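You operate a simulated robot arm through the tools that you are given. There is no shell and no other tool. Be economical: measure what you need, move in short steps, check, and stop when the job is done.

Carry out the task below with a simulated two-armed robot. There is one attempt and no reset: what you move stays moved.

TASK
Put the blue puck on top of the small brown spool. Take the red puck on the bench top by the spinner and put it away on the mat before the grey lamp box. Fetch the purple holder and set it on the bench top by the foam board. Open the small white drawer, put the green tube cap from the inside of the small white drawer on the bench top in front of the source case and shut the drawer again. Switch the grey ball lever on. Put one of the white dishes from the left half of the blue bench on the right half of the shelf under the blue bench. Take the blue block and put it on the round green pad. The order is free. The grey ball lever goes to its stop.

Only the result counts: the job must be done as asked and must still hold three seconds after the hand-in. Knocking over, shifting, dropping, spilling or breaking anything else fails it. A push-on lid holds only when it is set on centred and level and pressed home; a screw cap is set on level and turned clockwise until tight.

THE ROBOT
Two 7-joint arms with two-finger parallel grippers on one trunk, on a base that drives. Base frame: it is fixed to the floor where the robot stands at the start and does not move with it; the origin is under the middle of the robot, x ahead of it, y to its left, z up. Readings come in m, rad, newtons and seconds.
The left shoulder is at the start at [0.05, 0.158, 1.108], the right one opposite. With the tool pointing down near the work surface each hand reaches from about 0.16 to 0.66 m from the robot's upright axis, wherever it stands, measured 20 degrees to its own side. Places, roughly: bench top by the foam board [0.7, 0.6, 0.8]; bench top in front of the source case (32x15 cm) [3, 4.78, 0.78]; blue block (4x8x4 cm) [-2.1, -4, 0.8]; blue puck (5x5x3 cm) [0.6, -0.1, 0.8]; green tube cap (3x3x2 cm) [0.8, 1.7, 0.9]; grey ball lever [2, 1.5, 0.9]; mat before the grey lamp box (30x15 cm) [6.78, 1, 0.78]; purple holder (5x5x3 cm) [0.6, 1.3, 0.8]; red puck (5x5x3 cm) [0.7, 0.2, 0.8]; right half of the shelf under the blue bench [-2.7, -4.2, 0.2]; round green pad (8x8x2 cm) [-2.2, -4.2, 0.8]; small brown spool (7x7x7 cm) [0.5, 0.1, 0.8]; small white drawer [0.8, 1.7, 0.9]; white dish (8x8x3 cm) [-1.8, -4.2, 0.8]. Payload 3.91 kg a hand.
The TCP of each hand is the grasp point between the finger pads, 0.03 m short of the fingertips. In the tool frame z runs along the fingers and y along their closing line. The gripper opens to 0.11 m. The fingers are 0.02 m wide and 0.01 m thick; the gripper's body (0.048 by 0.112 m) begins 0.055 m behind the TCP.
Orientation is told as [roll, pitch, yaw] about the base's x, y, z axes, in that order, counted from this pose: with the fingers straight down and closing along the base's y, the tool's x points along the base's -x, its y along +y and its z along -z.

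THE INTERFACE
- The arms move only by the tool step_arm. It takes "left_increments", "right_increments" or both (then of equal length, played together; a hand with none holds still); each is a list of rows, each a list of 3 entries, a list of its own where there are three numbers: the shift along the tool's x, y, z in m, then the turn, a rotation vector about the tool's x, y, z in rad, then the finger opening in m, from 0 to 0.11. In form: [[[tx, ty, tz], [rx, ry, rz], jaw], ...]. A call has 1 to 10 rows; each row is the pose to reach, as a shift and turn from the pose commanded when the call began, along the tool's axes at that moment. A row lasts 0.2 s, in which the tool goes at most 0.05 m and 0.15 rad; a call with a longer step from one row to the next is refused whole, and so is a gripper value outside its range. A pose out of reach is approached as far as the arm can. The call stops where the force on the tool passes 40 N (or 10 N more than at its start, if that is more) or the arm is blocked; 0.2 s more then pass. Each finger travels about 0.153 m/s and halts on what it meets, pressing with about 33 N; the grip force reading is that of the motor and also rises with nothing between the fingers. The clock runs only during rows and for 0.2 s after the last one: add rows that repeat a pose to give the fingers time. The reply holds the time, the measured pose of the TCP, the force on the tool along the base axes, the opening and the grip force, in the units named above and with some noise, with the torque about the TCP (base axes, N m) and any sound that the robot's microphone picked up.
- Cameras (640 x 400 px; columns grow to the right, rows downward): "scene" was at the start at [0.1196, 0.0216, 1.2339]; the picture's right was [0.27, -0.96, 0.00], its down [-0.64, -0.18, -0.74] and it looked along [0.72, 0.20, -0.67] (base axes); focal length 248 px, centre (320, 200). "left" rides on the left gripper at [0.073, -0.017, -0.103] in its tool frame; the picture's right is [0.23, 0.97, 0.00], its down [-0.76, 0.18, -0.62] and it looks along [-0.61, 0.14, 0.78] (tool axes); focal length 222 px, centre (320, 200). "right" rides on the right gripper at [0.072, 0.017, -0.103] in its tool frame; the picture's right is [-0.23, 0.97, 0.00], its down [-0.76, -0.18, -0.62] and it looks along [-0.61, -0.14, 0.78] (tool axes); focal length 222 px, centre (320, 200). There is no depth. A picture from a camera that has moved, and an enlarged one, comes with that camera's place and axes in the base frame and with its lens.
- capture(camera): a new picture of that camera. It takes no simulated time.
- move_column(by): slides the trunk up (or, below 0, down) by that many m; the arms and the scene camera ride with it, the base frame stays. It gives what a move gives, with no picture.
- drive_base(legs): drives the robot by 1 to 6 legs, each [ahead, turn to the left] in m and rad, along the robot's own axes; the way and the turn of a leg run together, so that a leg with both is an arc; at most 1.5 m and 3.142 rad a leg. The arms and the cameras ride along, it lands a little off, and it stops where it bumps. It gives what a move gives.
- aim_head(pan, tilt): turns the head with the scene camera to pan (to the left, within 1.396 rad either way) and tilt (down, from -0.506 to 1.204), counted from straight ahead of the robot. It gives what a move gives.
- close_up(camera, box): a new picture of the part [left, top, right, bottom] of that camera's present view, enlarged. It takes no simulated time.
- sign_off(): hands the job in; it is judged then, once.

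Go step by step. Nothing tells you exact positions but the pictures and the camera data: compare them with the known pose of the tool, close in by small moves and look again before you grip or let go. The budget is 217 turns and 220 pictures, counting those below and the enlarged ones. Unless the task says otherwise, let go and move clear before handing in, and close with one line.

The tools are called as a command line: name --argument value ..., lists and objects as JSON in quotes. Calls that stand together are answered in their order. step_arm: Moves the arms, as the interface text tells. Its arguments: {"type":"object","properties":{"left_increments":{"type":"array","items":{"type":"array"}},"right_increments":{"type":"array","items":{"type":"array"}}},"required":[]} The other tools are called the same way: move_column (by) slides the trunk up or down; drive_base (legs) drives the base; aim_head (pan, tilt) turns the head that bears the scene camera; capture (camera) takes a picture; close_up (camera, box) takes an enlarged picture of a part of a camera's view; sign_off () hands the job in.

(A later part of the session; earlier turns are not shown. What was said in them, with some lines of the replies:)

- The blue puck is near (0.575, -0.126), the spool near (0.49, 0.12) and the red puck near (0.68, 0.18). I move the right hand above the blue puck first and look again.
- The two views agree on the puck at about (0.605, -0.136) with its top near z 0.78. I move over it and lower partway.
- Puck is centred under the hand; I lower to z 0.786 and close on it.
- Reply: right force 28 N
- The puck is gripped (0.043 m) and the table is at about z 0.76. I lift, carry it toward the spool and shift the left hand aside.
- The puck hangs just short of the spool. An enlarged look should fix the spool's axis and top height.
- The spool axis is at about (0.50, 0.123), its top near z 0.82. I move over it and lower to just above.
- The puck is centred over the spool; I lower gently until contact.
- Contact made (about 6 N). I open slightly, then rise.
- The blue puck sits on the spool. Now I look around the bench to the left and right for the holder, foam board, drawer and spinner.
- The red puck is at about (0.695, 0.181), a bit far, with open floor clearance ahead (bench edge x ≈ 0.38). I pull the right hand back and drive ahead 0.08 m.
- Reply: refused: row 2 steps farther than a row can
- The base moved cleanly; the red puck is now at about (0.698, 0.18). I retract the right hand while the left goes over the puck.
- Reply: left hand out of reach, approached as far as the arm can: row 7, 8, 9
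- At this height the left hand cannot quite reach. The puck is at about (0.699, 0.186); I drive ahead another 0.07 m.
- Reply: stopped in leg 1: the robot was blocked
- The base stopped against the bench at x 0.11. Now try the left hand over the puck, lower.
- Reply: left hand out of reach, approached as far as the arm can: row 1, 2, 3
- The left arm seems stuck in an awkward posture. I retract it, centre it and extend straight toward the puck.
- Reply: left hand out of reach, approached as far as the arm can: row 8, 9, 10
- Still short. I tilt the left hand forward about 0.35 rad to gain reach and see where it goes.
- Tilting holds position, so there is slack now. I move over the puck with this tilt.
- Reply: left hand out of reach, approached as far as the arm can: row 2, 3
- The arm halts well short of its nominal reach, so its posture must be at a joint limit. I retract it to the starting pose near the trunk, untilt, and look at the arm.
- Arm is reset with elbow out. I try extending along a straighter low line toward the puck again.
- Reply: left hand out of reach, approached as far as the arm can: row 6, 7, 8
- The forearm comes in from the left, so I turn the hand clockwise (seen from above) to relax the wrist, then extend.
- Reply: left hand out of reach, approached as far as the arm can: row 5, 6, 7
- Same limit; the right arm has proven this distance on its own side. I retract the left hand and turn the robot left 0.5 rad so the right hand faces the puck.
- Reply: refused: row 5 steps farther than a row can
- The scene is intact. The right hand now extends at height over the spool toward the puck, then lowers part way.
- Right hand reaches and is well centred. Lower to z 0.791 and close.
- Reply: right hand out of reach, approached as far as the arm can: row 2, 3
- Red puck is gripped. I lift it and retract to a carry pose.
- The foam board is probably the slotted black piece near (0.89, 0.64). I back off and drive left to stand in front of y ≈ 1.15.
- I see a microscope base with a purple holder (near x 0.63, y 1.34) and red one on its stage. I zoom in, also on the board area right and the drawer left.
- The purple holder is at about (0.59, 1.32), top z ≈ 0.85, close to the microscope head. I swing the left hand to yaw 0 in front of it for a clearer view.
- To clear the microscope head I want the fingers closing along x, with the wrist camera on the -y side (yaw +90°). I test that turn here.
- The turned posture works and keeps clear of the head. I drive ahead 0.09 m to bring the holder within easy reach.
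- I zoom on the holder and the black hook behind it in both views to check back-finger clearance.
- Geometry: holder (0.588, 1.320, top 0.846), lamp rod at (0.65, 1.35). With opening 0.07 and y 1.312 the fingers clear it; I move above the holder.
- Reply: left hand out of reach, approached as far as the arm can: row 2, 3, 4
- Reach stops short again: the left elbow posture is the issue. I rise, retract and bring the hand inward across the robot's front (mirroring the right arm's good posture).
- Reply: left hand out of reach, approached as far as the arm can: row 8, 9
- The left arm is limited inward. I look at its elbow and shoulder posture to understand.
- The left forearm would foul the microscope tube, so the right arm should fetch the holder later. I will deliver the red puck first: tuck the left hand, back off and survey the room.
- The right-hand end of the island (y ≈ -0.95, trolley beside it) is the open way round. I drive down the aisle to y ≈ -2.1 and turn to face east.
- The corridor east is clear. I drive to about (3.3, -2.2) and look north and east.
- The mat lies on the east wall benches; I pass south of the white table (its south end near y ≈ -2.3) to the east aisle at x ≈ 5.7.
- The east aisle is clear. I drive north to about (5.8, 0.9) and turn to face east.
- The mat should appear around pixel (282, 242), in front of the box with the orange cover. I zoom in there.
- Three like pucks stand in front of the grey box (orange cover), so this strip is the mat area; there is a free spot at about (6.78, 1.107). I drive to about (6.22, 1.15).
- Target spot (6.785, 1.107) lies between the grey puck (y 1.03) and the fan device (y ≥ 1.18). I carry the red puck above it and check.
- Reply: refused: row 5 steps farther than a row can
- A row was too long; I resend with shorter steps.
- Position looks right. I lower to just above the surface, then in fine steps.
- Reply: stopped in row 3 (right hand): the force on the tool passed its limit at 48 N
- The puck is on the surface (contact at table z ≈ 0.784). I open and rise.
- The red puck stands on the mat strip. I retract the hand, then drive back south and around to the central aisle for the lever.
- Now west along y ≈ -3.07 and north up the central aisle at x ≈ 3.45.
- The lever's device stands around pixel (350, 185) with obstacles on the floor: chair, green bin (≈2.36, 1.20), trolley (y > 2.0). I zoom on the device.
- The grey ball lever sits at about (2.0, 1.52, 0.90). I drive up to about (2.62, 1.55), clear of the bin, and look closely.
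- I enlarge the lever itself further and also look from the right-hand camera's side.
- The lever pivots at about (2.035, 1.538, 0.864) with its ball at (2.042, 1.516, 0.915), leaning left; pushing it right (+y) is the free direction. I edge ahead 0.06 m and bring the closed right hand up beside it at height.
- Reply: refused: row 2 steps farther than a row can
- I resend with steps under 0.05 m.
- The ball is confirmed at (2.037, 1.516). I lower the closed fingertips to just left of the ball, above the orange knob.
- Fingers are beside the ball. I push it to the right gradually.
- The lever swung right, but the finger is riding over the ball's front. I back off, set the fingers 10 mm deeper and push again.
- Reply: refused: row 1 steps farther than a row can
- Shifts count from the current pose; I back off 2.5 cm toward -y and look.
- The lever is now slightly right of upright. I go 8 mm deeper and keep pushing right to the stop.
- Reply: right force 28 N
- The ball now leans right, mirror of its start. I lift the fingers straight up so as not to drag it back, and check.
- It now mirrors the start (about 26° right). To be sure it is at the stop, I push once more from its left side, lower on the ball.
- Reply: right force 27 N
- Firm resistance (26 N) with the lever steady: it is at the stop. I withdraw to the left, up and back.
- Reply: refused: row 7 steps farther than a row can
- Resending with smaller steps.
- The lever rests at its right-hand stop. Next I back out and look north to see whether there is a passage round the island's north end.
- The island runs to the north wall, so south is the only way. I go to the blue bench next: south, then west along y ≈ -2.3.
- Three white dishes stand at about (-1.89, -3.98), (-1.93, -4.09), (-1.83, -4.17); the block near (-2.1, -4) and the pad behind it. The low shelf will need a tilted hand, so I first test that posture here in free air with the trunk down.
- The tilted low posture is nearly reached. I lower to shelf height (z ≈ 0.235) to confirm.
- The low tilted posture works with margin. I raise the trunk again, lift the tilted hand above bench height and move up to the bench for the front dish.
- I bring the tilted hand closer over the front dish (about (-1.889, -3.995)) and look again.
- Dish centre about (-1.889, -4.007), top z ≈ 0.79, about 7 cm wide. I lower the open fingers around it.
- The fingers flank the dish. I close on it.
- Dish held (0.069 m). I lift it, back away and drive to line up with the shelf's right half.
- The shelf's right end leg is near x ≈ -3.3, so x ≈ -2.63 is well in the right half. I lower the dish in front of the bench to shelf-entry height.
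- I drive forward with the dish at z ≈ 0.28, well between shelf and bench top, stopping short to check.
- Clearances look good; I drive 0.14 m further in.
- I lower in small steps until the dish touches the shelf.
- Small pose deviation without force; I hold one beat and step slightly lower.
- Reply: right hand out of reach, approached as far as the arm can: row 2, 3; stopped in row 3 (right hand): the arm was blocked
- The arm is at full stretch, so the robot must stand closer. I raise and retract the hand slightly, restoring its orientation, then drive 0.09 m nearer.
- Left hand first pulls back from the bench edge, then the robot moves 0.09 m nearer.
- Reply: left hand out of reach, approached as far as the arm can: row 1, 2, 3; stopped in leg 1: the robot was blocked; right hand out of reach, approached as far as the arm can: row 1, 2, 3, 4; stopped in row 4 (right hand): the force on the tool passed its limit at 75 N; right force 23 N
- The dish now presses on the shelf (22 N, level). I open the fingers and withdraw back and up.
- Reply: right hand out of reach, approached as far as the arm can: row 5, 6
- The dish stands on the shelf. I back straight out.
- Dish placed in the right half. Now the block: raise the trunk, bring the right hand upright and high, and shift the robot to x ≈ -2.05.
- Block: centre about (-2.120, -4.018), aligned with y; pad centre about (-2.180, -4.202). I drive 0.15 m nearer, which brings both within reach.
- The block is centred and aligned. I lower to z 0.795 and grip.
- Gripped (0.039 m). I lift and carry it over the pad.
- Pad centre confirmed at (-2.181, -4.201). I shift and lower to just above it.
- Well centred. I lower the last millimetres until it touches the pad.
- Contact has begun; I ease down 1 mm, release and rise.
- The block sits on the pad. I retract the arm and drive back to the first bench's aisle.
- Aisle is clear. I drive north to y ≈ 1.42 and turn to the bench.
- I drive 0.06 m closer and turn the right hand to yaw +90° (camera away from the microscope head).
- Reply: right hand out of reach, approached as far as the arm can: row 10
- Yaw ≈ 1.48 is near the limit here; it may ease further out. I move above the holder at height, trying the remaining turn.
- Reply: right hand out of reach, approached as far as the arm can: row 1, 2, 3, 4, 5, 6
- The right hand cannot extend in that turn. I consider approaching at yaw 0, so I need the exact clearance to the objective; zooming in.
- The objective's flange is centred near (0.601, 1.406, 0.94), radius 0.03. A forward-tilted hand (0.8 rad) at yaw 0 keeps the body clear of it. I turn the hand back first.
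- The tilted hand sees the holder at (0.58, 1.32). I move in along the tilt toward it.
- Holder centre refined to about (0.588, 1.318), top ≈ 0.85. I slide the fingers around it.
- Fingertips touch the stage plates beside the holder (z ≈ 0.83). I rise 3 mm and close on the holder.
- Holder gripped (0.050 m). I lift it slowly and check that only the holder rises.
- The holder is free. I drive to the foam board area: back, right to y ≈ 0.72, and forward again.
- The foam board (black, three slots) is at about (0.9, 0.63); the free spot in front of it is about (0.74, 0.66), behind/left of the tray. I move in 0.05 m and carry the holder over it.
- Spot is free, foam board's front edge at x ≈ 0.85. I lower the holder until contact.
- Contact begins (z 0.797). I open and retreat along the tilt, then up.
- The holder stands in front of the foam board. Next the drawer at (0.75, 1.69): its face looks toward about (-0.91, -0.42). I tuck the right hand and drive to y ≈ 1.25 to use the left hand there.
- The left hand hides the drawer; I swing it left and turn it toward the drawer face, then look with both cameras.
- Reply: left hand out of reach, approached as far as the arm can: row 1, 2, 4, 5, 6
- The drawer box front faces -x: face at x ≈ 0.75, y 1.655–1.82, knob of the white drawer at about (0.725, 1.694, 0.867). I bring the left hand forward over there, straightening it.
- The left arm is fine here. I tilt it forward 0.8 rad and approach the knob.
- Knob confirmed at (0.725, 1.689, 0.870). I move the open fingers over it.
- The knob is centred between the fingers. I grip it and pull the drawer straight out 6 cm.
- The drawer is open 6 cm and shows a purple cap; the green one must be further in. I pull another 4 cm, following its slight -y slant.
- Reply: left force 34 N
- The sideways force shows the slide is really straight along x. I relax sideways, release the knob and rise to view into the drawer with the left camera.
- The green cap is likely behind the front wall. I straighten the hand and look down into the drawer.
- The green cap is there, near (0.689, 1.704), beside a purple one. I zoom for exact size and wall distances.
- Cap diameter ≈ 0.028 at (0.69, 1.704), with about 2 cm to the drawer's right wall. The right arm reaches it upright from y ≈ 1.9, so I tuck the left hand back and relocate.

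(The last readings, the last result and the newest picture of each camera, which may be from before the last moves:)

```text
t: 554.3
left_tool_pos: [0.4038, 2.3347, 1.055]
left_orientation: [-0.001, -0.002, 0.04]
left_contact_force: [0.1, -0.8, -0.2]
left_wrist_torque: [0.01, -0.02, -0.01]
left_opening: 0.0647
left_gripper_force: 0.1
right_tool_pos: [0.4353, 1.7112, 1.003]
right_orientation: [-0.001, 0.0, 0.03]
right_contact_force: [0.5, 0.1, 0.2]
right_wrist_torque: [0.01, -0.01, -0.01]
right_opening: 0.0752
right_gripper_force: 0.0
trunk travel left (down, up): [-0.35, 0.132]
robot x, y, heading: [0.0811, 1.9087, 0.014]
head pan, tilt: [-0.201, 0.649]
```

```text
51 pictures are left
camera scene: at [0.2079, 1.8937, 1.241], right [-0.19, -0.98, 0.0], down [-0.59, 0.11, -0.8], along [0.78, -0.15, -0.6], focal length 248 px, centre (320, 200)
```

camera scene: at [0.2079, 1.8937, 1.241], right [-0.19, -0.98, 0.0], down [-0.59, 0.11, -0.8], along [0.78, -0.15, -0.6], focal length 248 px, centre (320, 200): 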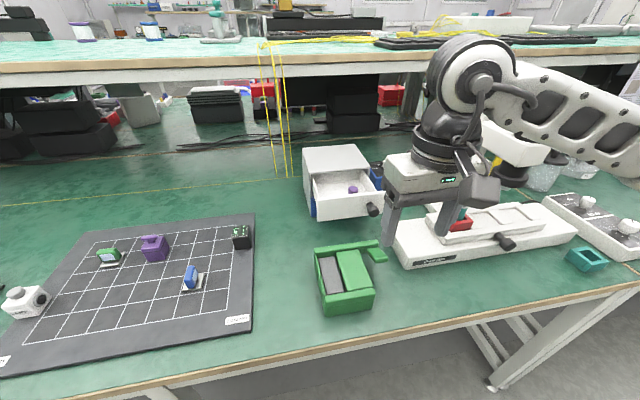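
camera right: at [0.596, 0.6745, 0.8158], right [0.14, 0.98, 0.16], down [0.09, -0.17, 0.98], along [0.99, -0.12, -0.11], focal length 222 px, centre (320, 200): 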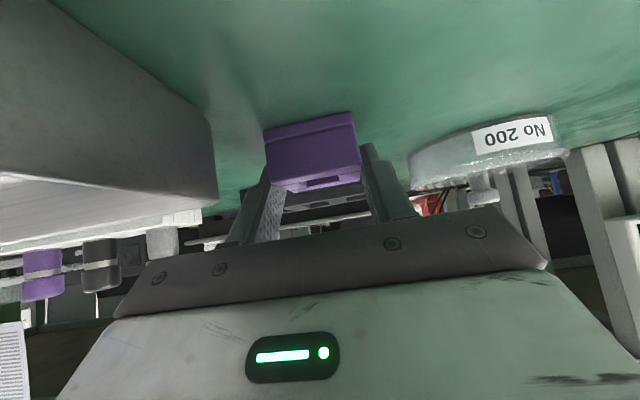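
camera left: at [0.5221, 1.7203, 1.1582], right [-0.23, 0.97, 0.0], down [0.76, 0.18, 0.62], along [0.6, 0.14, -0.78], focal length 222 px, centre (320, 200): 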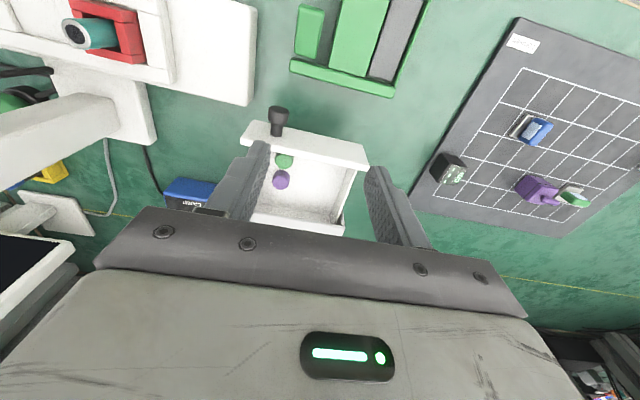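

The right elbow would come too near the microscope tube from here. The left arm from y ≈ 1.38 should just reach the cap upright without that risk, so I relocate there.

drive_base --legs '[[-0.4, -0.012], [0, -1.571], [0.53, 0], [0, 1.571], [0.42, 0]]'

step_arm --left_increments '[[[-0.035, -0.02, 0], [0, 0, 0], 0.05], [[-0.07, -0.04, 0], [0, 0, 0], 0.05], [[-0.105, -0.06, 0], [0, 0, 0], 0.05]]'

```text
t: 569.3
left_tool_pos: [0.4289, 1.786, 1.0552]
left_orientation: [0.0, -0.001, 0.01]
left_contact_force: [0.7, 0.4, -0.2]
left_wrist_torque: [0.0, 0.0, 0.03]
left_opening: 0.065
left_gripper_force: 0.1
right_tool_pos: [0.4426, 1.1632, 1.004]
right_orientation: [-0.001, 0.0, 0.0]
right_contact_force: [0.4, 0.9, 0.7]
right_wrist_torque: [0.0, 0.03, -0.02]
right_opening: 0.0751
right_gripper_force: 0.1
trunk travel left (down, up): [-0.35, 0.132]
robot x, y, heading: [0.0975, 1.3714, -0.023]
head pan, tilt: [-0.201, 0.649]
```

```text
t: 570.1
left_tool_pos: [0.5359, 1.7277, 1.0551]
left_orientation: [-0.001, 0.0, 0.01]
left_contact_force: [0.5, 0.5, -0.1]
left_wrist_torque: [-0.03, 0.01, -0.02]
left_opening: 0.0501
left_gripper_force: 0.0
right_tool_pos: [0.4424, 1.161, 1.0044]
right_orientation: [0.0, 0.002, 0.0]
right_contact_force: [0.1, -0.2, 0.4]
right_wrist_torque: [0.01, 0.01, -0.02]
right_opening: 0.075
right_gripper_force: 0.0
trunk travel left (down, up): [-0.35, 0.132]
robot x, y, heading: [0.1006, 1.3719, -0.022]
head pan, tilt: [-0.201, 0.649]
```

Next I go to just above the drawer front, with a slight 0.12 rad tilt, and look.

step_arm --left_increments '[[[-0.035, -0.006, 0.015], [0, -0.03, 0], 0.045], [[-0.07, -0.012, 0.03], [0, -0.06, 0], 0.045], [[-0.1, -0.018, 0.055], [0, -0.09, 0], 0.045], [[-0.124, -0.024, 0.085], [0, -0.12, 0], 0.045]]'

close_up --camera "left" --box '[200, 60, 420, 240]'

```text
t: 571.1
left_tool_pos: [0.6601, 1.7054, 0.9695]
left_orientation: [-0.001, -0.123, 0.008]
left_contact_force: [0.0, 0.1, 0.1]
left_wrist_torque: [0.0, 0.0, 0.0]
left_opening: 0.045
left_gripper_force: 0.0
right_tool_pos: [0.4424, 1.1618, 1.0043]
right_orientation: [0.0, 0.002, -0.002]
right_contact_force: [1.0, -0.4, -0.4]
right_wrist_torque: [-0.03, -0.02, 0.04]
right_opening: 0.0751
right_gripper_force: 0.1
trunk travel left (down, up): [-0.35, 0.132]
robot x, y, heading: [0.0963, 1.3703, -0.02]
head pan, tilt: [-0.201, 0.649]
```

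```text
2.22 times, centred on (310, 150) of left
camera zoom: at [0.5768, 1.6888, 1.064], right [-0.23, 0.97, -0.03], down [0.68, 0.18, 0.71], along [0.7, 0.15, -0.7], focal length 494 px, centre (342, 311)
```

zoom: 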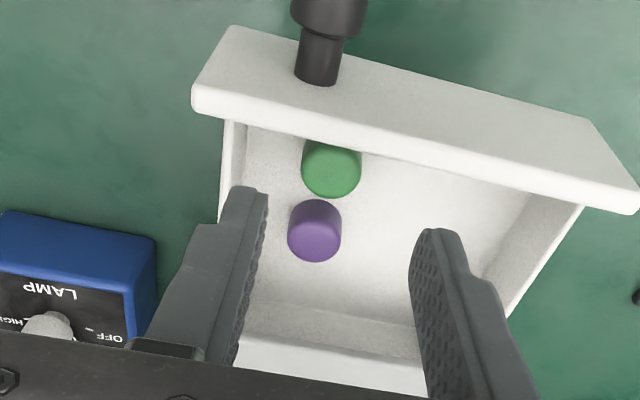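

Clear view: green cap at (0.692, 1.707), drawer wall at y 1.668, front panel at x ≈ 0.66. I move forward over the cap, then lower with opening 0.045.

step_arm --left_increments '[[[-0.03, 0.001, 0.004], [0, 0, 0], 0.043], [[-0.0255, 0.001, 0.038], [0, 0, 0], 0.043], [[-0.0212, 0.001, 0.073], [0, 0, 0], 0.043]]'

close_up --camera "left" --box '[200, 60, 420, 240]'

```text
t: 571.9
left_tool_pos: [0.6854, 1.7073, 0.9026]
left_orientation: [-0.003, -0.124, 0.01]
left_contact_force: [-0.5, -0.1, 0.4]
left_wrist_torque: [-0.02, 0.01, 0.04]
left_opening: 0.0429
left_gripper_force: 0.0
left hand out of reach, approached as far as the arm can: row 3
right_tool_pos: [0.4419, 1.1626, 1.0047]
right_orientation: [-0.001, 0.0, 0.0]
right_contact_force: [0.2, 0.2, 0.3]
right_wrist_torque: [0.01, -0.02, 0.01]
right_opening: 0.075
right_gripper_force: 0.0
trunk travel left (down, up): [-0.35, 0.132]
robot x, y, heading: [0.0978, 1.3725, -0.021]
head pan, tilt: [-0.201, 0.649]
```

```text
2.22 times, centred on (310, 150) of left
camera zoom: at [0.601, 1.6912, 0.9953], right [-0.23, 0.97, -0.03], down [0.68, 0.18, 0.71], along [0.7, 0.15, -0.7], focal length 494 px, centre (342, 311)
```

zoom: 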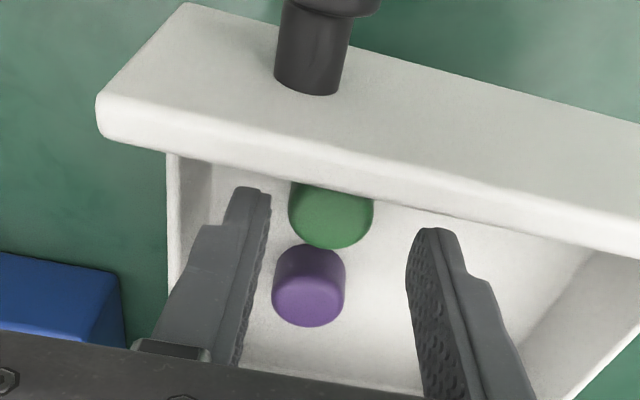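

Just short of reach; tilting to 0.25 rad gives room. I tilt and lower around the cap.

step_arm --left_increments '[[[-0.002, -0.001, 0.0], [0, -0.07, 0], 0.043], [[-0.001, -0.001, 0.01], [0, -0.13, 0], 0.043], [[0.001, -0.001, 0.02], [0, -0.13, 0], 0.043], [[0.0014, -0.001, 0.027], [0, -0.13, 0], 0.043]]'

close_up --camera "left" --box '[200, 60, 420, 240]'

```text
t: 572.9
left_tool_pos: [0.6866, 1.7061, 0.8778]
left_orientation: [0.0, -0.255, 0.008]
left_contact_force: [-0.4, 1.5, 9.0]
left_wrist_torque: [0.15, 0.01, 0.08]
left_opening: 0.0431
left_gripper_force: 0.1
right_tool_pos: [0.4413, 1.1627, 1.0057]
right_orientation: [0.0, 0.0, 0.001]
right_contact_force: [0.4, -0.4, -0.1]
right_wrist_torque: [0.01, -0.01, 0.01]
right_opening: 0.0749
right_gripper_force: 0.1
trunk travel left (down, up): [-0.35, 0.132]
robot x, y, heading: [0.0948, 1.3745, -0.02]
head pan, tilt: [-0.201, 0.649]
```

```text
2.22 times, centred on (310, 150) of left
camera zoom: at [0.5917, 1.6897, 0.9591], right [-0.23, 0.97, -0.06], down [0.58, 0.18, 0.8], along [0.78, 0.15, -0.6], focal length 494 px, centre (342, 311)
```

zoom: 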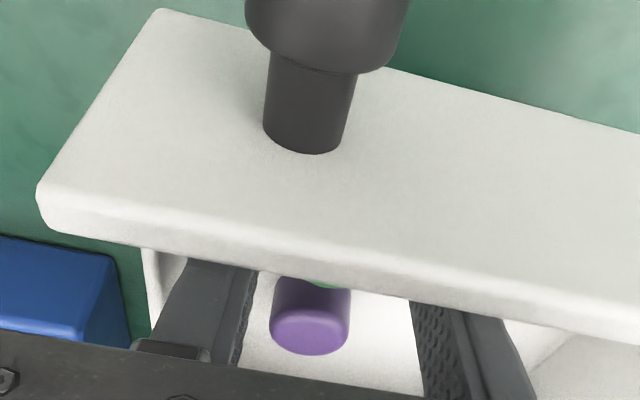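

Fingertips touch the drawer floor. I raise 1.5 mm and close on the cap.

step_arm --left_increments '[[[0, 0, -0.002], [0, 0, 0], 0.043], [[0, 0, -0.002], [0, 0, 0], 0.03], [[0, 0, -0.002], [0, 0, 0], 0.01], [[0, 0, -0.002], [0, 0, 0], 0.01]]'

close_up --camera "left" --box '[200, 60, 420, 240]'

```text
t: 573.9
left_tool_pos: [0.6858, 1.7051, 0.8776]
left_orientation: [-0.001, -0.253, 0.008]
left_contact_force: [-0.3, 1.0, 3.4]
left_wrist_torque: [0.06, 0.0, 0.03]
left_opening: 0.0242
left_gripper_force: 32.8
right_tool_pos: [0.4416, 1.162, 1.005]
right_orientation: [0.001, 0.001, 0.0]
right_contact_force: [-0.7, 0.0, 0.1]
right_wrist_torque: [0.0, -0.03, 0.0]
right_opening: 0.0749
right_gripper_force: 0.0
trunk travel left (down, up): [-0.35, 0.132]
robot x, y, heading: [0.0979, 1.3683, -0.017]
head pan, tilt: [-0.201, 0.649]
```

```text
2.22 times, centred on (310, 150) of left
camera zoom: at [0.5906, 1.6895, 0.9596], right [-0.23, 0.97, -0.06], down [0.58, 0.18, 0.79], along [0.78, 0.15, -0.61], focal length 494 px, centre (342, 311)
```

zoom: 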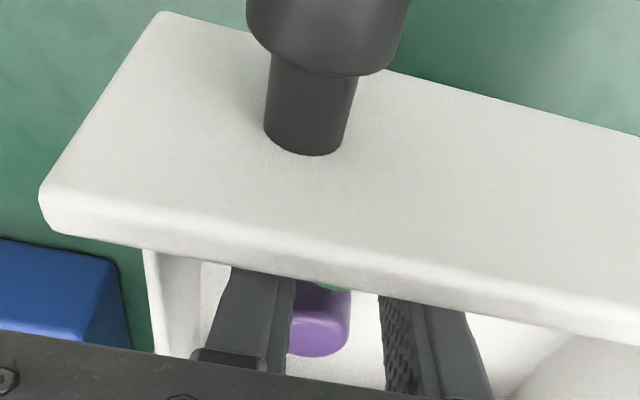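

Something 0.024 m wide is gripped. I lift straight up and check.

step_arm --left_increments '[[[-0.0076, 0, -0.029], [0, 0, 0], 0.01], [[-0.0176, 0, -0.068], [0, 0, 0], 0.01], [[-0.0277, 0, -0.1065], [0, 0, 0], 0.01]]'

close_up --camera "left" --box '[200, 60, 420, 240]'

```text
t: 574.7
left_tool_pos: [0.6863, 1.7052, 0.9878]
left_orientation: [0.001, -0.251, 0.007]
left_contact_force: [0.4, 0.9, -0.6]
left_wrist_torque: [0.02, -0.02, 0.01]
left_opening: 0.0243
left_gripper_force: 33.1
right_tool_pos: [0.4413, 1.1618, 1.0041]
right_orientation: [0.001, 0.001, 0.001]
right_contact_force: [0.4, 0.4, 0.4]
right_wrist_torque: [-0.02, 0.02, 0.01]
right_opening: 0.0751
right_gripper_force: 0.1
trunk travel left (down, up): [-0.35, 0.132]
robot x, y, heading: [0.094, 1.3735, -0.022]
head pan, tilt: [-0.201, 0.649]
```

```text
2.22 times, centred on (310, 150) of left
camera zoom: at [0.5911, 1.6901, 1.0706], right [-0.23, 0.97, -0.06], down [0.58, 0.18, 0.79], along [0.78, 0.15, -0.61], focal length 494 px, centre (342, 311)
```

zoom: 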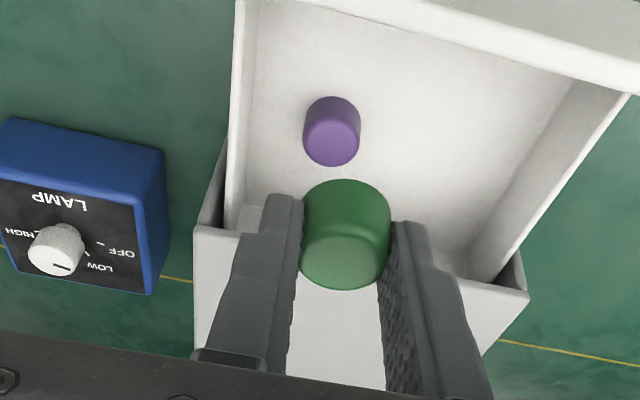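

The green cap is in hand. To shut the drawer I retract, tilt the hand forward again and will push the drawer's front panel with the fingertips.

step_arm --left_increments '[[[0.03, 0.006, -0.01], [0, -0.11, 0], 0.01], [[0.06, 0.012, -0.012], [0, -0.22, 0], 0.01], [[0.09, 0.018, -0.015], [0, -0.33, 0], 0.01], [[0.115, 0.024, -0.015], [0, -0.44, 0], 0.01], [[0.1406, 0.03, -0.0153], [0, -0.55, 0], 0.01]]'

capture --camera "left"

```text
t: 575.9
left_tool_pos: [0.5461, 1.7345, 0.9661]
left_orientation: [0.0, -0.802, 0.007]
left_contact_force: [0.6, 0.8, 1.4]
left_wrist_torque: [0.0, 0.04, -0.02]
left_opening: 0.0251
left_gripper_force: 32.7
right_tool_pos: [0.4403, 1.1619, 1.0049]
right_orientation: [0.0, 0.0, 0.0]
right_contact_force: [0.0, 0.6, 0.4]
right_wrist_torque: [0.0, 0.0, -0.02]
right_opening: 0.0748
right_gripper_force: 0.1
trunk travel left (down, up): [-0.35, 0.132]
robot x, y, heading: [0.0955, 1.3718, -0.02]
head pan, tilt: [-0.201, 0.649]
```

```text
45 pictures are left
camera left: at [0.4226, 1.718, 0.9868], right [-0.16, 0.97, -0.16], down [0.08, 0.18, 0.98], along [0.98, 0.15, -0.11], focal length 222 px, centre (320, 200)
```

left: 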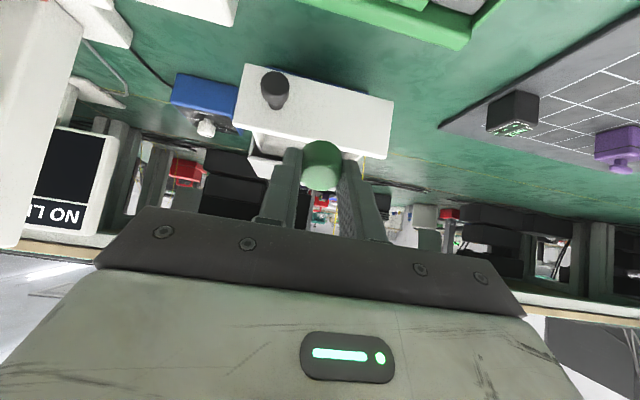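

The cap is well held; drawer friction is slight, so I push the panel gently: first down in front of it, then forward.

step_arm --left_increments '[[[0.005, 0, 0.03], [0, 0, 0], 0.01], [[0.01, 0, 0.06], [0, 0, 0], 0.01], [[0.0155, 0, 0.0903], [0, 0, 0], 0.01], [[-0.0054, 0, 0.1118], [0, 0, 0], 0.01], [[-0.0263, 0, 0.1333], [0, 0, 0], 0.01]]'

capture --camera "left"

```text
t: 577.1
left_tool_pos: [0.6604, 1.7342, 0.8942]
left_orientation: [-0.003, -0.802, 0.009]
left_contact_force: [-0.2, -0.3, -0.2]
left_wrist_torque: [0.01, 0.05, 0.01]
left_opening: 0.0247
left_gripper_force: 33.5
right_tool_pos: [0.4427, 1.1614, 1.005]
right_orientation: [0.0, -0.001, 0.0]
right_contact_force: [0.4, 1.2, 0.9]
right_wrist_torque: [0.01, -0.02, -0.01]
right_opening: 0.075
right_gripper_force: 0.1
trunk travel left (down, up): [-0.35, 0.132]
robot x, y, heading: [0.0968, 1.3764, -0.022]
head pan, tilt: [-0.201, 0.649]
```

```text
44 pictures are left
camera left: at [0.5372, 1.7186, 0.9134], right [-0.16, 0.97, -0.16], down [0.08, 0.18, 0.98], along [0.98, 0.15, -0.11], focal length 222 px, centre (320, 200)
```

left: 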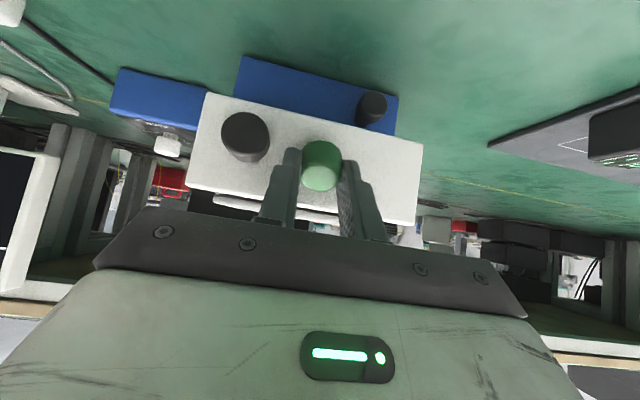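

The drawer glides easily. I continue until it is shut.

step_arm --left_increments '[[[-0.02, 0, 0.0207], [0, 0, 0], 0.01], [[-0.035, 0, 0.0362], [0, 0, 0], 0.01], [[-0.0404, 0, 0.0418], [0, 0, 0], 0.01], [[-0.0425, 0, 0.0439], [0, 0, 0], 0.01]]'

capture --camera "left"

aim_head --pan 0.35 --tilt 0.55

capture --camera "scene"

```text
t: 578.1
left_tool_pos: [0.717, 1.7367, 0.893]
left_orientation: [-0.001, -0.798, 0.009]
left_contact_force: [-24.0, -3.1, 2.3]
left_wrist_torque: [-0.05, 0.34, -0.07]
left_opening: 0.0257
left_gripper_force: 32.9
right_tool_pos: [0.4393, 1.1614, 1.005]
right_orientation: [0.001, -0.002, 0.002]
right_contact_force: [1.1, 0.0, 1.0]
right_wrist_torque: [0.0, -0.01, 0.01]
right_opening: 0.0749
right_gripper_force: 0.0
trunk travel left (down, up): [-0.35, 0.132]
robot x, y, heading: [0.0977, 1.3721, -0.02]
head pan, tilt: [-0.201, 0.649]
```

```text
43 pictures are left
camera left: at [0.5938, 1.7191, 0.9135], right [-0.17, 0.97, -0.16], down [0.08, 0.18, 0.98], along [0.98, 0.15, -0.11], focal length 222 px, centre (320, 200)
```

left: 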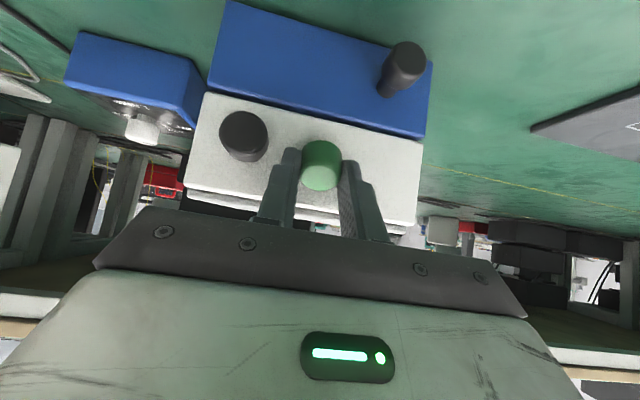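

```text
t: 579.0
left_tool_pos: [0.7181, 1.7371, 0.8926]
left_orientation: [-0.002, -0.801, 0.008]
left_contact_force: [-28.4, -0.1, -2.7]
left_wrist_torque: [-0.03, 0.6, 0.01]
left_opening: 0.026
left_gripper_force: 33.1
right_tool_pos: [0.4395, 1.1621, 1.0045]
right_orientation: [-0.003, -0.001, 0.0]
right_contact_force: [0.3, 0.2, 0.4]
right_wrist_torque: [0.01, 0.0, 0.0]
right_opening: 0.075
right_gripper_force: 0.0
trunk travel left (down, up): [-0.35, 0.132]
robot x, y, heading: [0.0966, 1.3746, -0.016]
head pan, tilt: [0.351, 0.55]
```

```text
42 pictures are left
camera scene: at [0.218, 1.4, 1.25], right [0.32, -0.95, 0.0], down [-0.49, -0.17, -0.85], along [0.81, 0.28, -0.52], focal length 248 px, centre (320, 200)
```

scene: 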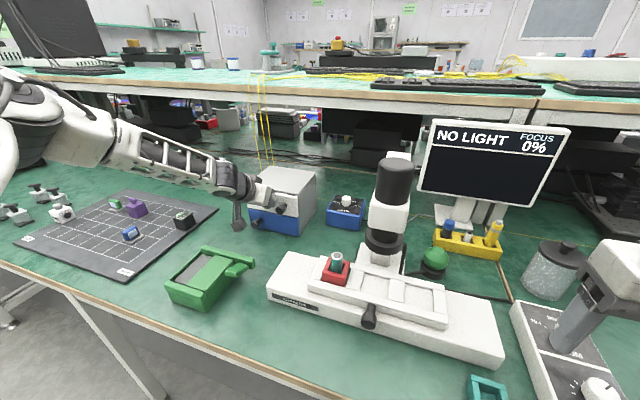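

The drawer is shut against its stop (28 N). I retreat and check that it is fully closed and the box unmoved.

step_arm --left_increments '[[[0.01, 0, -0.02], [0, 0, 0], 0.01], [[0.02, 0, -0.06], [0, 0, 0], 0.01], [[0.015, 0, -0.105], [0, 0, 0], 0.01], [[0.01, -0.01, -0.15], [0, 0, 0], 0.01], [[-0.01, -0.02, -0.19], [0, 0, 0], 0.01]]'

close_up --camera "scene" --box '[220, 140, 360, 260]'

close_up --camera "left" --box '[220, 40, 420, 220]'

```text
t: 580.2
left_tool_pos: [0.5907, 1.7155, 1.0328]
left_orientation: [0.001, -0.802, 0.007]
left_contact_force: [-1.0, 0.0, 0.5]
left_wrist_torque: [0.01, 0.03, 0.02]
left_opening: 0.0261
left_gripper_force: 32.8
right_tool_pos: [0.4416, 1.1613, 1.0038]
right_orientation: [0.001, 0.001, -0.001]
right_contact_force: [-0.1, 0.8, -0.4]
right_wrist_torque: [0.03, 0.0, 0.01]
right_opening: 0.0751
right_gripper_force: 0.0
trunk travel left (down, up): [-0.35, 0.132]
robot x, y, heading: [0.0987, 1.3689, -0.024]
head pan, tilt: [0.351, 0.55]
```

```text
3.33 times, centred on (290, 200) of scene
camera zoom: at [0.22, 1.3997, 1.2498], right [0.32, -0.95, 0.0], down [-0.49, -0.17, -0.85], along [0.81, 0.28, -0.52], focal length 826 px, centre (420, 200)
```

zoom: 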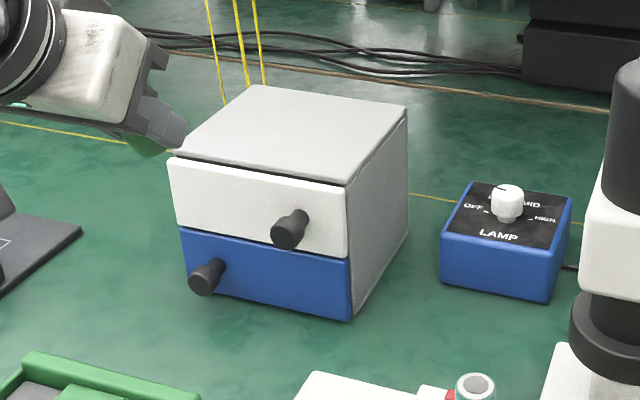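

```text
2.22 times, centred on (320, 130) of left
camera zoom: at [0.4681, 1.698, 1.0531], right [-0.17, 0.97, -0.16], down [0.08, 0.18, 0.98], along [0.98, 0.15, -0.11], focal length 494 px, centre (320, 356)
```

zoom: 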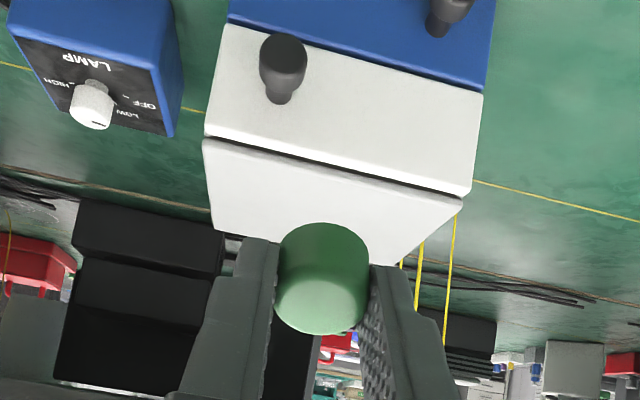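

The drawer is fully closed and the box is where it was. I bring the left hand to a carry pose and set off for the source case on the north bench.

step_arm --left_increments '[[[0.017, 0, -0.023], [0, 0.11, 0], 0.01], [[0.033, 0, -0.046], [0, 0.22, 0], 0.01], [[0.05, 0, -0.069], [0, 0.33, 0], 0.01], [[0.066, 0, -0.092], [0, 0.44, 0], 0.01], [[0.083, 0, -0.1144], [0, 0.55, 0], 0.01]]'

drive_base --legs '[[-0.5, 0], [0, -1.55], [1.5, 0], [1.5, 0], [0.6, 0], [0, 1.571]]'

```text
t: 581.5
left_tool_pos: [0.452, 1.7132, 1.0536]
left_orientation: [-0.001, -0.248, 0.006]
left_contact_force: [-0.5, 0.6, 0.1]
left_wrist_torque: [0.02, 0.04, 0.0]
left_opening: 0.0257
left_gripper_force: 33.8
right_tool_pos: [0.4417, 1.1621, 1.0039]
right_orientation: [0.0, 0.0, 0.0]
right_contact_force: [-0.7, -0.3, -0.8]
right_wrist_torque: [0.02, -0.02, 0.0]
right_opening: 0.0749
right_gripper_force: 0.0
trunk travel left (down, up): [-0.35, 0.132]
robot x, y, heading: [0.0956, 1.3759, -0.02]
head pan, tilt: [0.351, 0.55]
```

```text
t: 609.0
left_tool_pos: [-0.0946, -1.8639, 1.053]
left_orientation: [0.0, -0.251, 0.009]
left_contact_force: [0.7, -0.4, -0.3]
left_wrist_torque: [-0.03, 0.06, 0.01]
left_opening: 0.026
left_gripper_force: 33.0
right_tool_pos: [-0.1039, -2.416, 1.0037]
right_orientation: [-0.001, 0.0, 0.0]
right_contact_force: [-1.0, 0.0, 0.7]
right_wrist_torque: [0.0, -0.01, -0.02]
right_opening: 0.0751
right_gripper_force: 0.0
trunk travel left (down, up): [-0.35, 0.132]
robot x, y, heading: [-0.4486, -2.2087, -0.02]
head pan, tilt: [0.351, 0.55]
```

drive_base --legs '[[1.5, 0], [1.5, 0], [0.8, 0], [0, 1.588], [1.5, 0], [1.5, 0]]'

drive_base --legs '[[1.5, 0], [1.0, 0]]'

aim_head --pan 0.1 --tilt 0.3

capture --camera "scene"

```text
t: 645.1
left_tool_pos: [3.0303, 1.0393, 1.0536]
left_orientation: [0.0, -0.252, 1.589]
left_contact_force: [0.9, -0.8, -0.4]
left_wrist_torque: [0.04, -0.03, 0.02]
left_opening: 0.026
left_gripper_force: 33.1
right_tool_pos: [3.5815, 1.0331, 1.0045]
right_orientation: [0.001, 0.0, 1.581]
right_contact_force: [0.2, -0.3, -0.3]
right_wrist_torque: [0.03, 0.0, -0.01]
right_opening: 0.0747
right_gripper_force: 0.2
trunk travel left (down, up): [-0.35, 0.132]
robot x, y, heading: [3.3737, 0.6839, 1.562]
head pan, tilt: [0.351, 0.55]
```

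```text
t: 657.4
left_tool_pos: [3.07, 3.5598, 1.0543]
left_orientation: [0.0, -0.251, 1.58]
left_contact_force: [-0.4, -0.2, -0.2]
left_wrist_torque: [-0.02, -0.02, 0.06]
left_opening: 0.0259
left_gripper_force: 33.0
right_tool_pos: [3.6208, 3.5494, 1.004]
right_orientation: [0.0, 0.0, 1.571]
right_contact_force: [-0.8, 0.1, 0.2]
right_wrist_torque: [0.01, 0.01, -0.01]
right_opening: 0.0752
right_gripper_force: 0.1
trunk travel left (down, up): [-0.35, 0.132]
robot x, y, heading: [3.4119, 3.2015, 1.549]
head pan, tilt: [0.351, 0.55]
```

```text
t: 658.2
left_tool_pos: [3.0695, 3.5586, 1.0532]
left_orientation: [-0.001, -0.25, 1.578]
left_contact_force: [0.5, 0.4, -0.5]
left_wrist_torque: [-0.02, 0.0, -0.02]
left_opening: 0.0258
left_gripper_force: 33.0
right_tool_pos: [3.6213, 3.5481, 1.0042]
right_orientation: [0.0, 0.0, 1.57]
right_contact_force: [-0.9, 0.0, 1.1]
right_wrist_torque: [-0.01, 0.03, 0.01]
right_opening: 0.0748
right_gripper_force: 0.0
trunk travel left (down, up): [-0.35, 0.132]
robot x, y, heading: [3.4113, 3.2056, 1.549]
head pan, tilt: [0.099, 0.3]
```

```text
39 pictures are left
camera scene: at [3.4031, 3.3349, 1.2727], right [1.0, 0.08, 0.0], down [0.02, -0.3, -0.96], along [-0.08, 0.95, -0.3], focal length 248 px, centre (320, 200)
```

scene: 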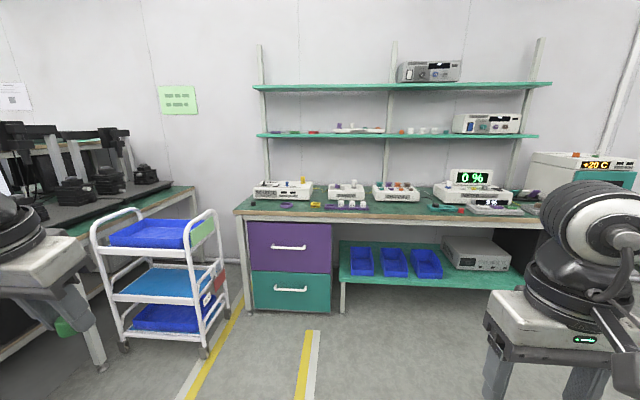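

close_up --camera "scene" --box '[230, 165, 410, 230]'

```text
3.56 times, centred on (320, 198) of scene
camera zoom: at [3.4031, 3.3349, 1.2727], right [1.0, 0.08, 0.0], down [0.02, -0.3, -0.96], along [-0.08, 0.95, -0.3], focal length 881 px, centre (320, 209)
```

zoom: 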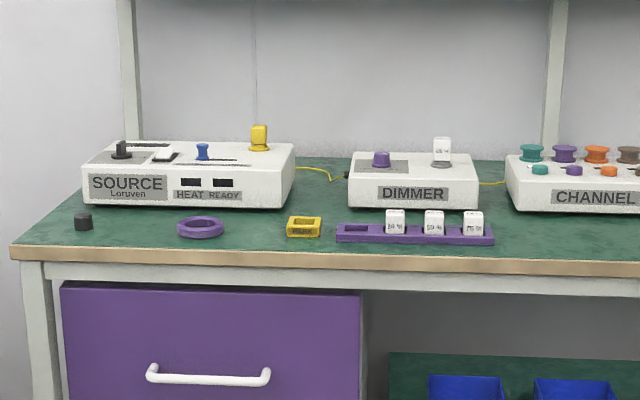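

The SOURCE case stands at x ≈ 2.9–3.15 with its front at y ≈ 4.87; there is a clear spot at about (2.955, 4.775) between a dark cap and a purple ring. I drive up to (3.25, 4.27).

drive_base --legs '[[0, 0.171], [1.07, 0], [0, -0.15]]'

aim_head --pan 0.3 --tilt 0.7

capture --camera "scene"

```text
t: 665.0
left_tool_pos: [2.8954, 4.605, 1.0541]
left_orientation: [0.0, -0.251, 1.609]
left_contact_force: [0.7, -0.1, -0.1]
left_wrist_torque: [-0.02, 0.01, -0.01]
left_opening: 0.0264
left_gripper_force: 33.5
right_tool_pos: [3.4468, 4.6107, 1.0042]
right_orientation: [0.002, -0.001, 1.601]
right_contact_force: [-0.6, 0.3, 0.6]
right_wrist_torque: [0.02, 0.01, -0.02]
right_opening: 0.075
right_gripper_force: 0.1
trunk travel left (down, up): [-0.35, 0.132]
robot x, y, heading: [3.248, 4.2567, 1.584]
head pan, tilt: [0.099, 0.3]
```

```text
t: 665.9
left_tool_pos: [2.8945, 4.6048, 1.0532]
left_orientation: [0.0, -0.251, 1.611]
left_contact_force: [0.6, -0.3, -0.5]
left_wrist_torque: [0.03, 0.03, -0.02]
left_opening: 0.0262
left_gripper_force: 33.0
right_tool_pos: [3.4448, 4.6094, 1.0048]
right_orientation: [0.001, 0.0, 1.601]
right_contact_force: [0.7, 0.2, 0.4]
right_wrist_torque: [0.01, 0.0, -0.01]
right_opening: 0.0751
right_gripper_force: 0.0
trunk travel left (down, up): [-0.35, 0.132]
robot x, y, heading: [3.2482, 4.2579, 1.576]
head pan, tilt: [0.3, 0.7]
```

```text
37 pictures are left
camera scene: at [3.2189, 4.3793, 1.2367], right [0.95, 0.3, 0.0], down [0.2, -0.61, -0.77], along [-0.23, 0.73, -0.64], focal length 248 px, centre (320, 200)
```

scene: 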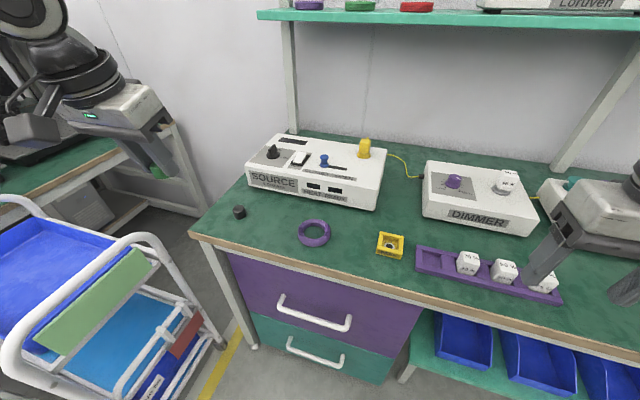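

Target spot (2.965, 4.775) is free. I bring the left hand above it.

step_arm --left_increments '[[[-0.021, -0.013, 0.031], [0, 0, 0], 0.01], [[-0.042, -0.026, 0.062], [0, 0, 0], 0.01], [[-0.063, -0.039, 0.093], [0, 0, 0], 0.01], [[-0.084, -0.052, 0.124], [0, 0, 0], 0.01], [[-0.105, -0.065, 0.155], [0, 0, 0], 0.01], [[-0.1246, -0.0767, 0.1867], [0, 0, 0], 0.01]]'

capture --camera "left"

close_up --camera "scene" --box '[200, 120, 360, 260]'

```text
t: 667.3
left_tool_pos: [2.9659, 4.7755, 0.9037]
left_orientation: [0.001, -0.251, 1.609]
left_contact_force: [-0.1, 0.0, 1.2]
left_wrist_torque: [-0.02, 0.03, 0.02]
left_opening: 0.0262
left_gripper_force: 33.3
right_tool_pos: [3.4461, 4.611, 1.0048]
right_orientation: [0.0, 0.0, 1.602]
right_contact_force: [-0.2, 0.1, 0.1]
right_wrist_torque: [0.0, -0.04, -0.04]
right_opening: 0.0751
right_gripper_force: 0.1
trunk travel left (down, up): [-0.35, 0.132]
robot x, y, heading: [3.2467, 4.2648, 1.582]
head pan, tilt: [0.3, 0.7]
```

```text
36 pictures are left
camera left: at [2.9866, 4.6818, 0.9847], right [-0.96, -0.26, -0.06], down [-0.2, 0.58, 0.79], along [-0.17, 0.78, -0.61], focal length 222 px, centre (320, 200)
```

left: 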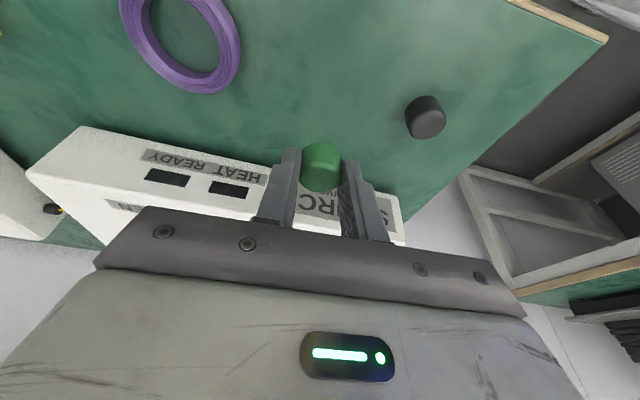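

```text
2.86 times, centred on (280, 190) of scene
camera zoom: at [3.219, 4.3797, 1.2366], right [0.95, 0.3, 0.0], down [0.2, -0.61, -0.76], along [-0.23, 0.73, -0.64], focal length 708 px, centre (434, 229)
```

zoom: 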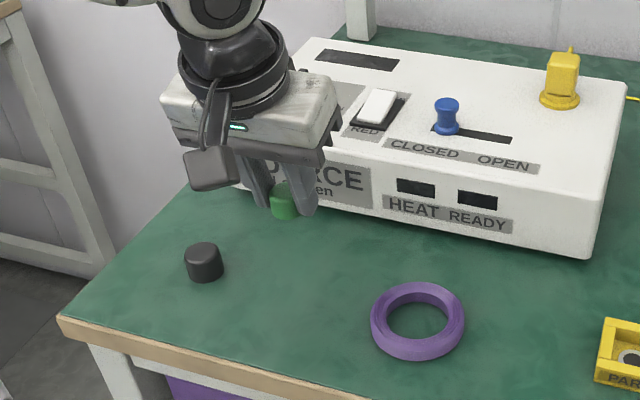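

The cap hovers between dark cap and ring, before the SOURCE case. I lower it slowly to contact.

step_arm --left_increments '[[[0.01, 0, 0.039], [0, 0, 0], 0.01], [[0.0188, 0, 0.0736], [0, 0, 0], 0.01], [[0.0206, 0, 0.0804], [0, 0, 0], 0.01], [[0.0218, 0, 0.0852], [0, 0, 0], 0.01], [[0.0228, 0, 0.0891], [0, 0, 0], 0.01], [[0.0238, 0, 0.093], [0, 0, 0], 0.01]]'

close_up --camera "scene" --box '[200, 120, 360, 260]'

```text
t: 668.7
left_tool_pos: [2.9638, 4.7744, 0.8108]
left_orientation: [-0.002, -0.258, 1.609]
left_contact_force: [-0.8, -3.9, 17.7]
left_wrist_torque: [-0.18, 0.21, -0.1]
left_opening: 0.0262
left_gripper_force: 32.9
right_tool_pos: [3.4473, 4.6094, 1.0061]
right_orientation: [0.001, 0.0, 1.599]
right_contact_force: [0.3, -0.5, -0.4]
right_wrist_torque: [0.03, -0.02, -0.01]
right_opening: 0.0749
right_gripper_force: 0.2
trunk travel left (down, up): [-0.35, 0.132]
robot x, y, heading: [3.2457, 4.2619, 1.578]
head pan, tilt: [0.3, 0.7]
```

```text
2.86 times, centred on (280, 190) of scene
camera zoom: at [3.2196, 4.3775, 1.2373], right [0.95, 0.3, 0.0], down [0.2, -0.61, -0.77], along [-0.23, 0.73, -0.64], focal length 708 px, centre (434, 229)
```

zoom: 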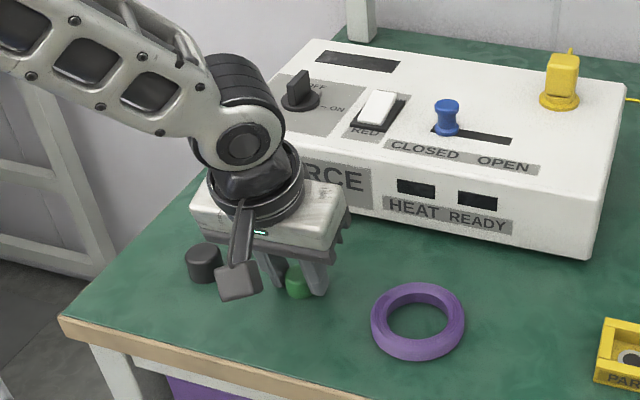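

The cap is on the bench. I open and rise vertically.

step_arm --left_increments '[[[-0.0004, 0, -0.0015], [0, 0, 0], 0.035], [[-0.0004, 0, -0.0015], [0, 0, 0], 0.05], [[-0.0004, 0, -0.0015], [0, 0, 0], 0.05], [[-0.0075, 0, -0.03], [0, 0, 0], 0.05], [[-0.0175, 0, -0.07], [0, 0, 0], 0.05], [[-0.027, 0, -0.11], [0, 0, 0], 0.05], [[-0.01, 0, -0.15], [0, 0, 0], 0.05], [[0.03, 0, -0.17], [0, 0, 0], 0.05], [[0.07, 0.01, -0.18], [0, 0, 0], 0.05]]'

close_up --camera "scene" --box '[200, 120, 360, 260]'

```text
t: 670.7
left_tool_pos: [2.9587, 4.6614, 0.9664]
left_orientation: [0.0, -0.251, 1.61]
left_contact_force: [-0.7, 0.3, 0.2]
left_wrist_torque: [0.03, 0.01, 0.0]
left_opening: 0.0501
left_gripper_force: 0.1
right_tool_pos: [3.4454, 4.6108, 1.005]
right_orientation: [-0.001, 0.001, 1.599]
right_contact_force: [0.5, 0.9, 0.3]
right_wrist_torque: [-0.02, 0.02, -0.01]
right_opening: 0.0753
right_gripper_force: 0.2
trunk travel left (down, up): [-0.35, 0.132]
robot x, y, heading: [3.2458, 4.2598, 1.582]
head pan, tilt: [0.3, 0.7]
```

```text
2.86 times, centred on (280, 190) of scene
camera zoom: at [3.2186, 4.3788, 1.2367], right [0.95, 0.3, 0.0], down [0.2, -0.61, -0.77], along [-0.23, 0.73, -0.64], focal length 708 px, centre (434, 229)
```

zoom: 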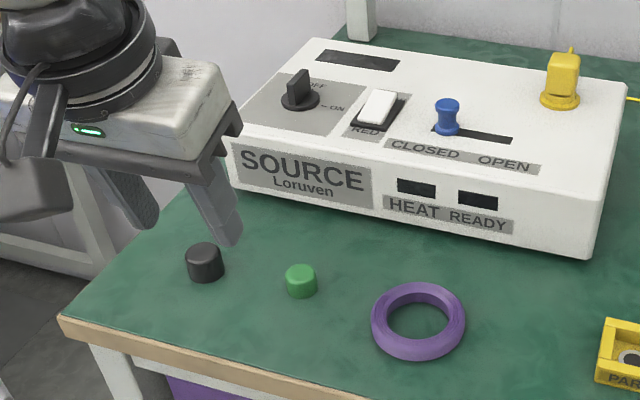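

The green cap stands upright before the SOURCE case, and both hands are clear. All the jobs have been carried out and checked in the pictures, so I hand in.

sign_off

```text
The job is handed in.
```

All seven jobs were carried out and handed in. I checked each one in the camera pictures afterwards. The lever has no on/off marking, so I took its far stop as "on".
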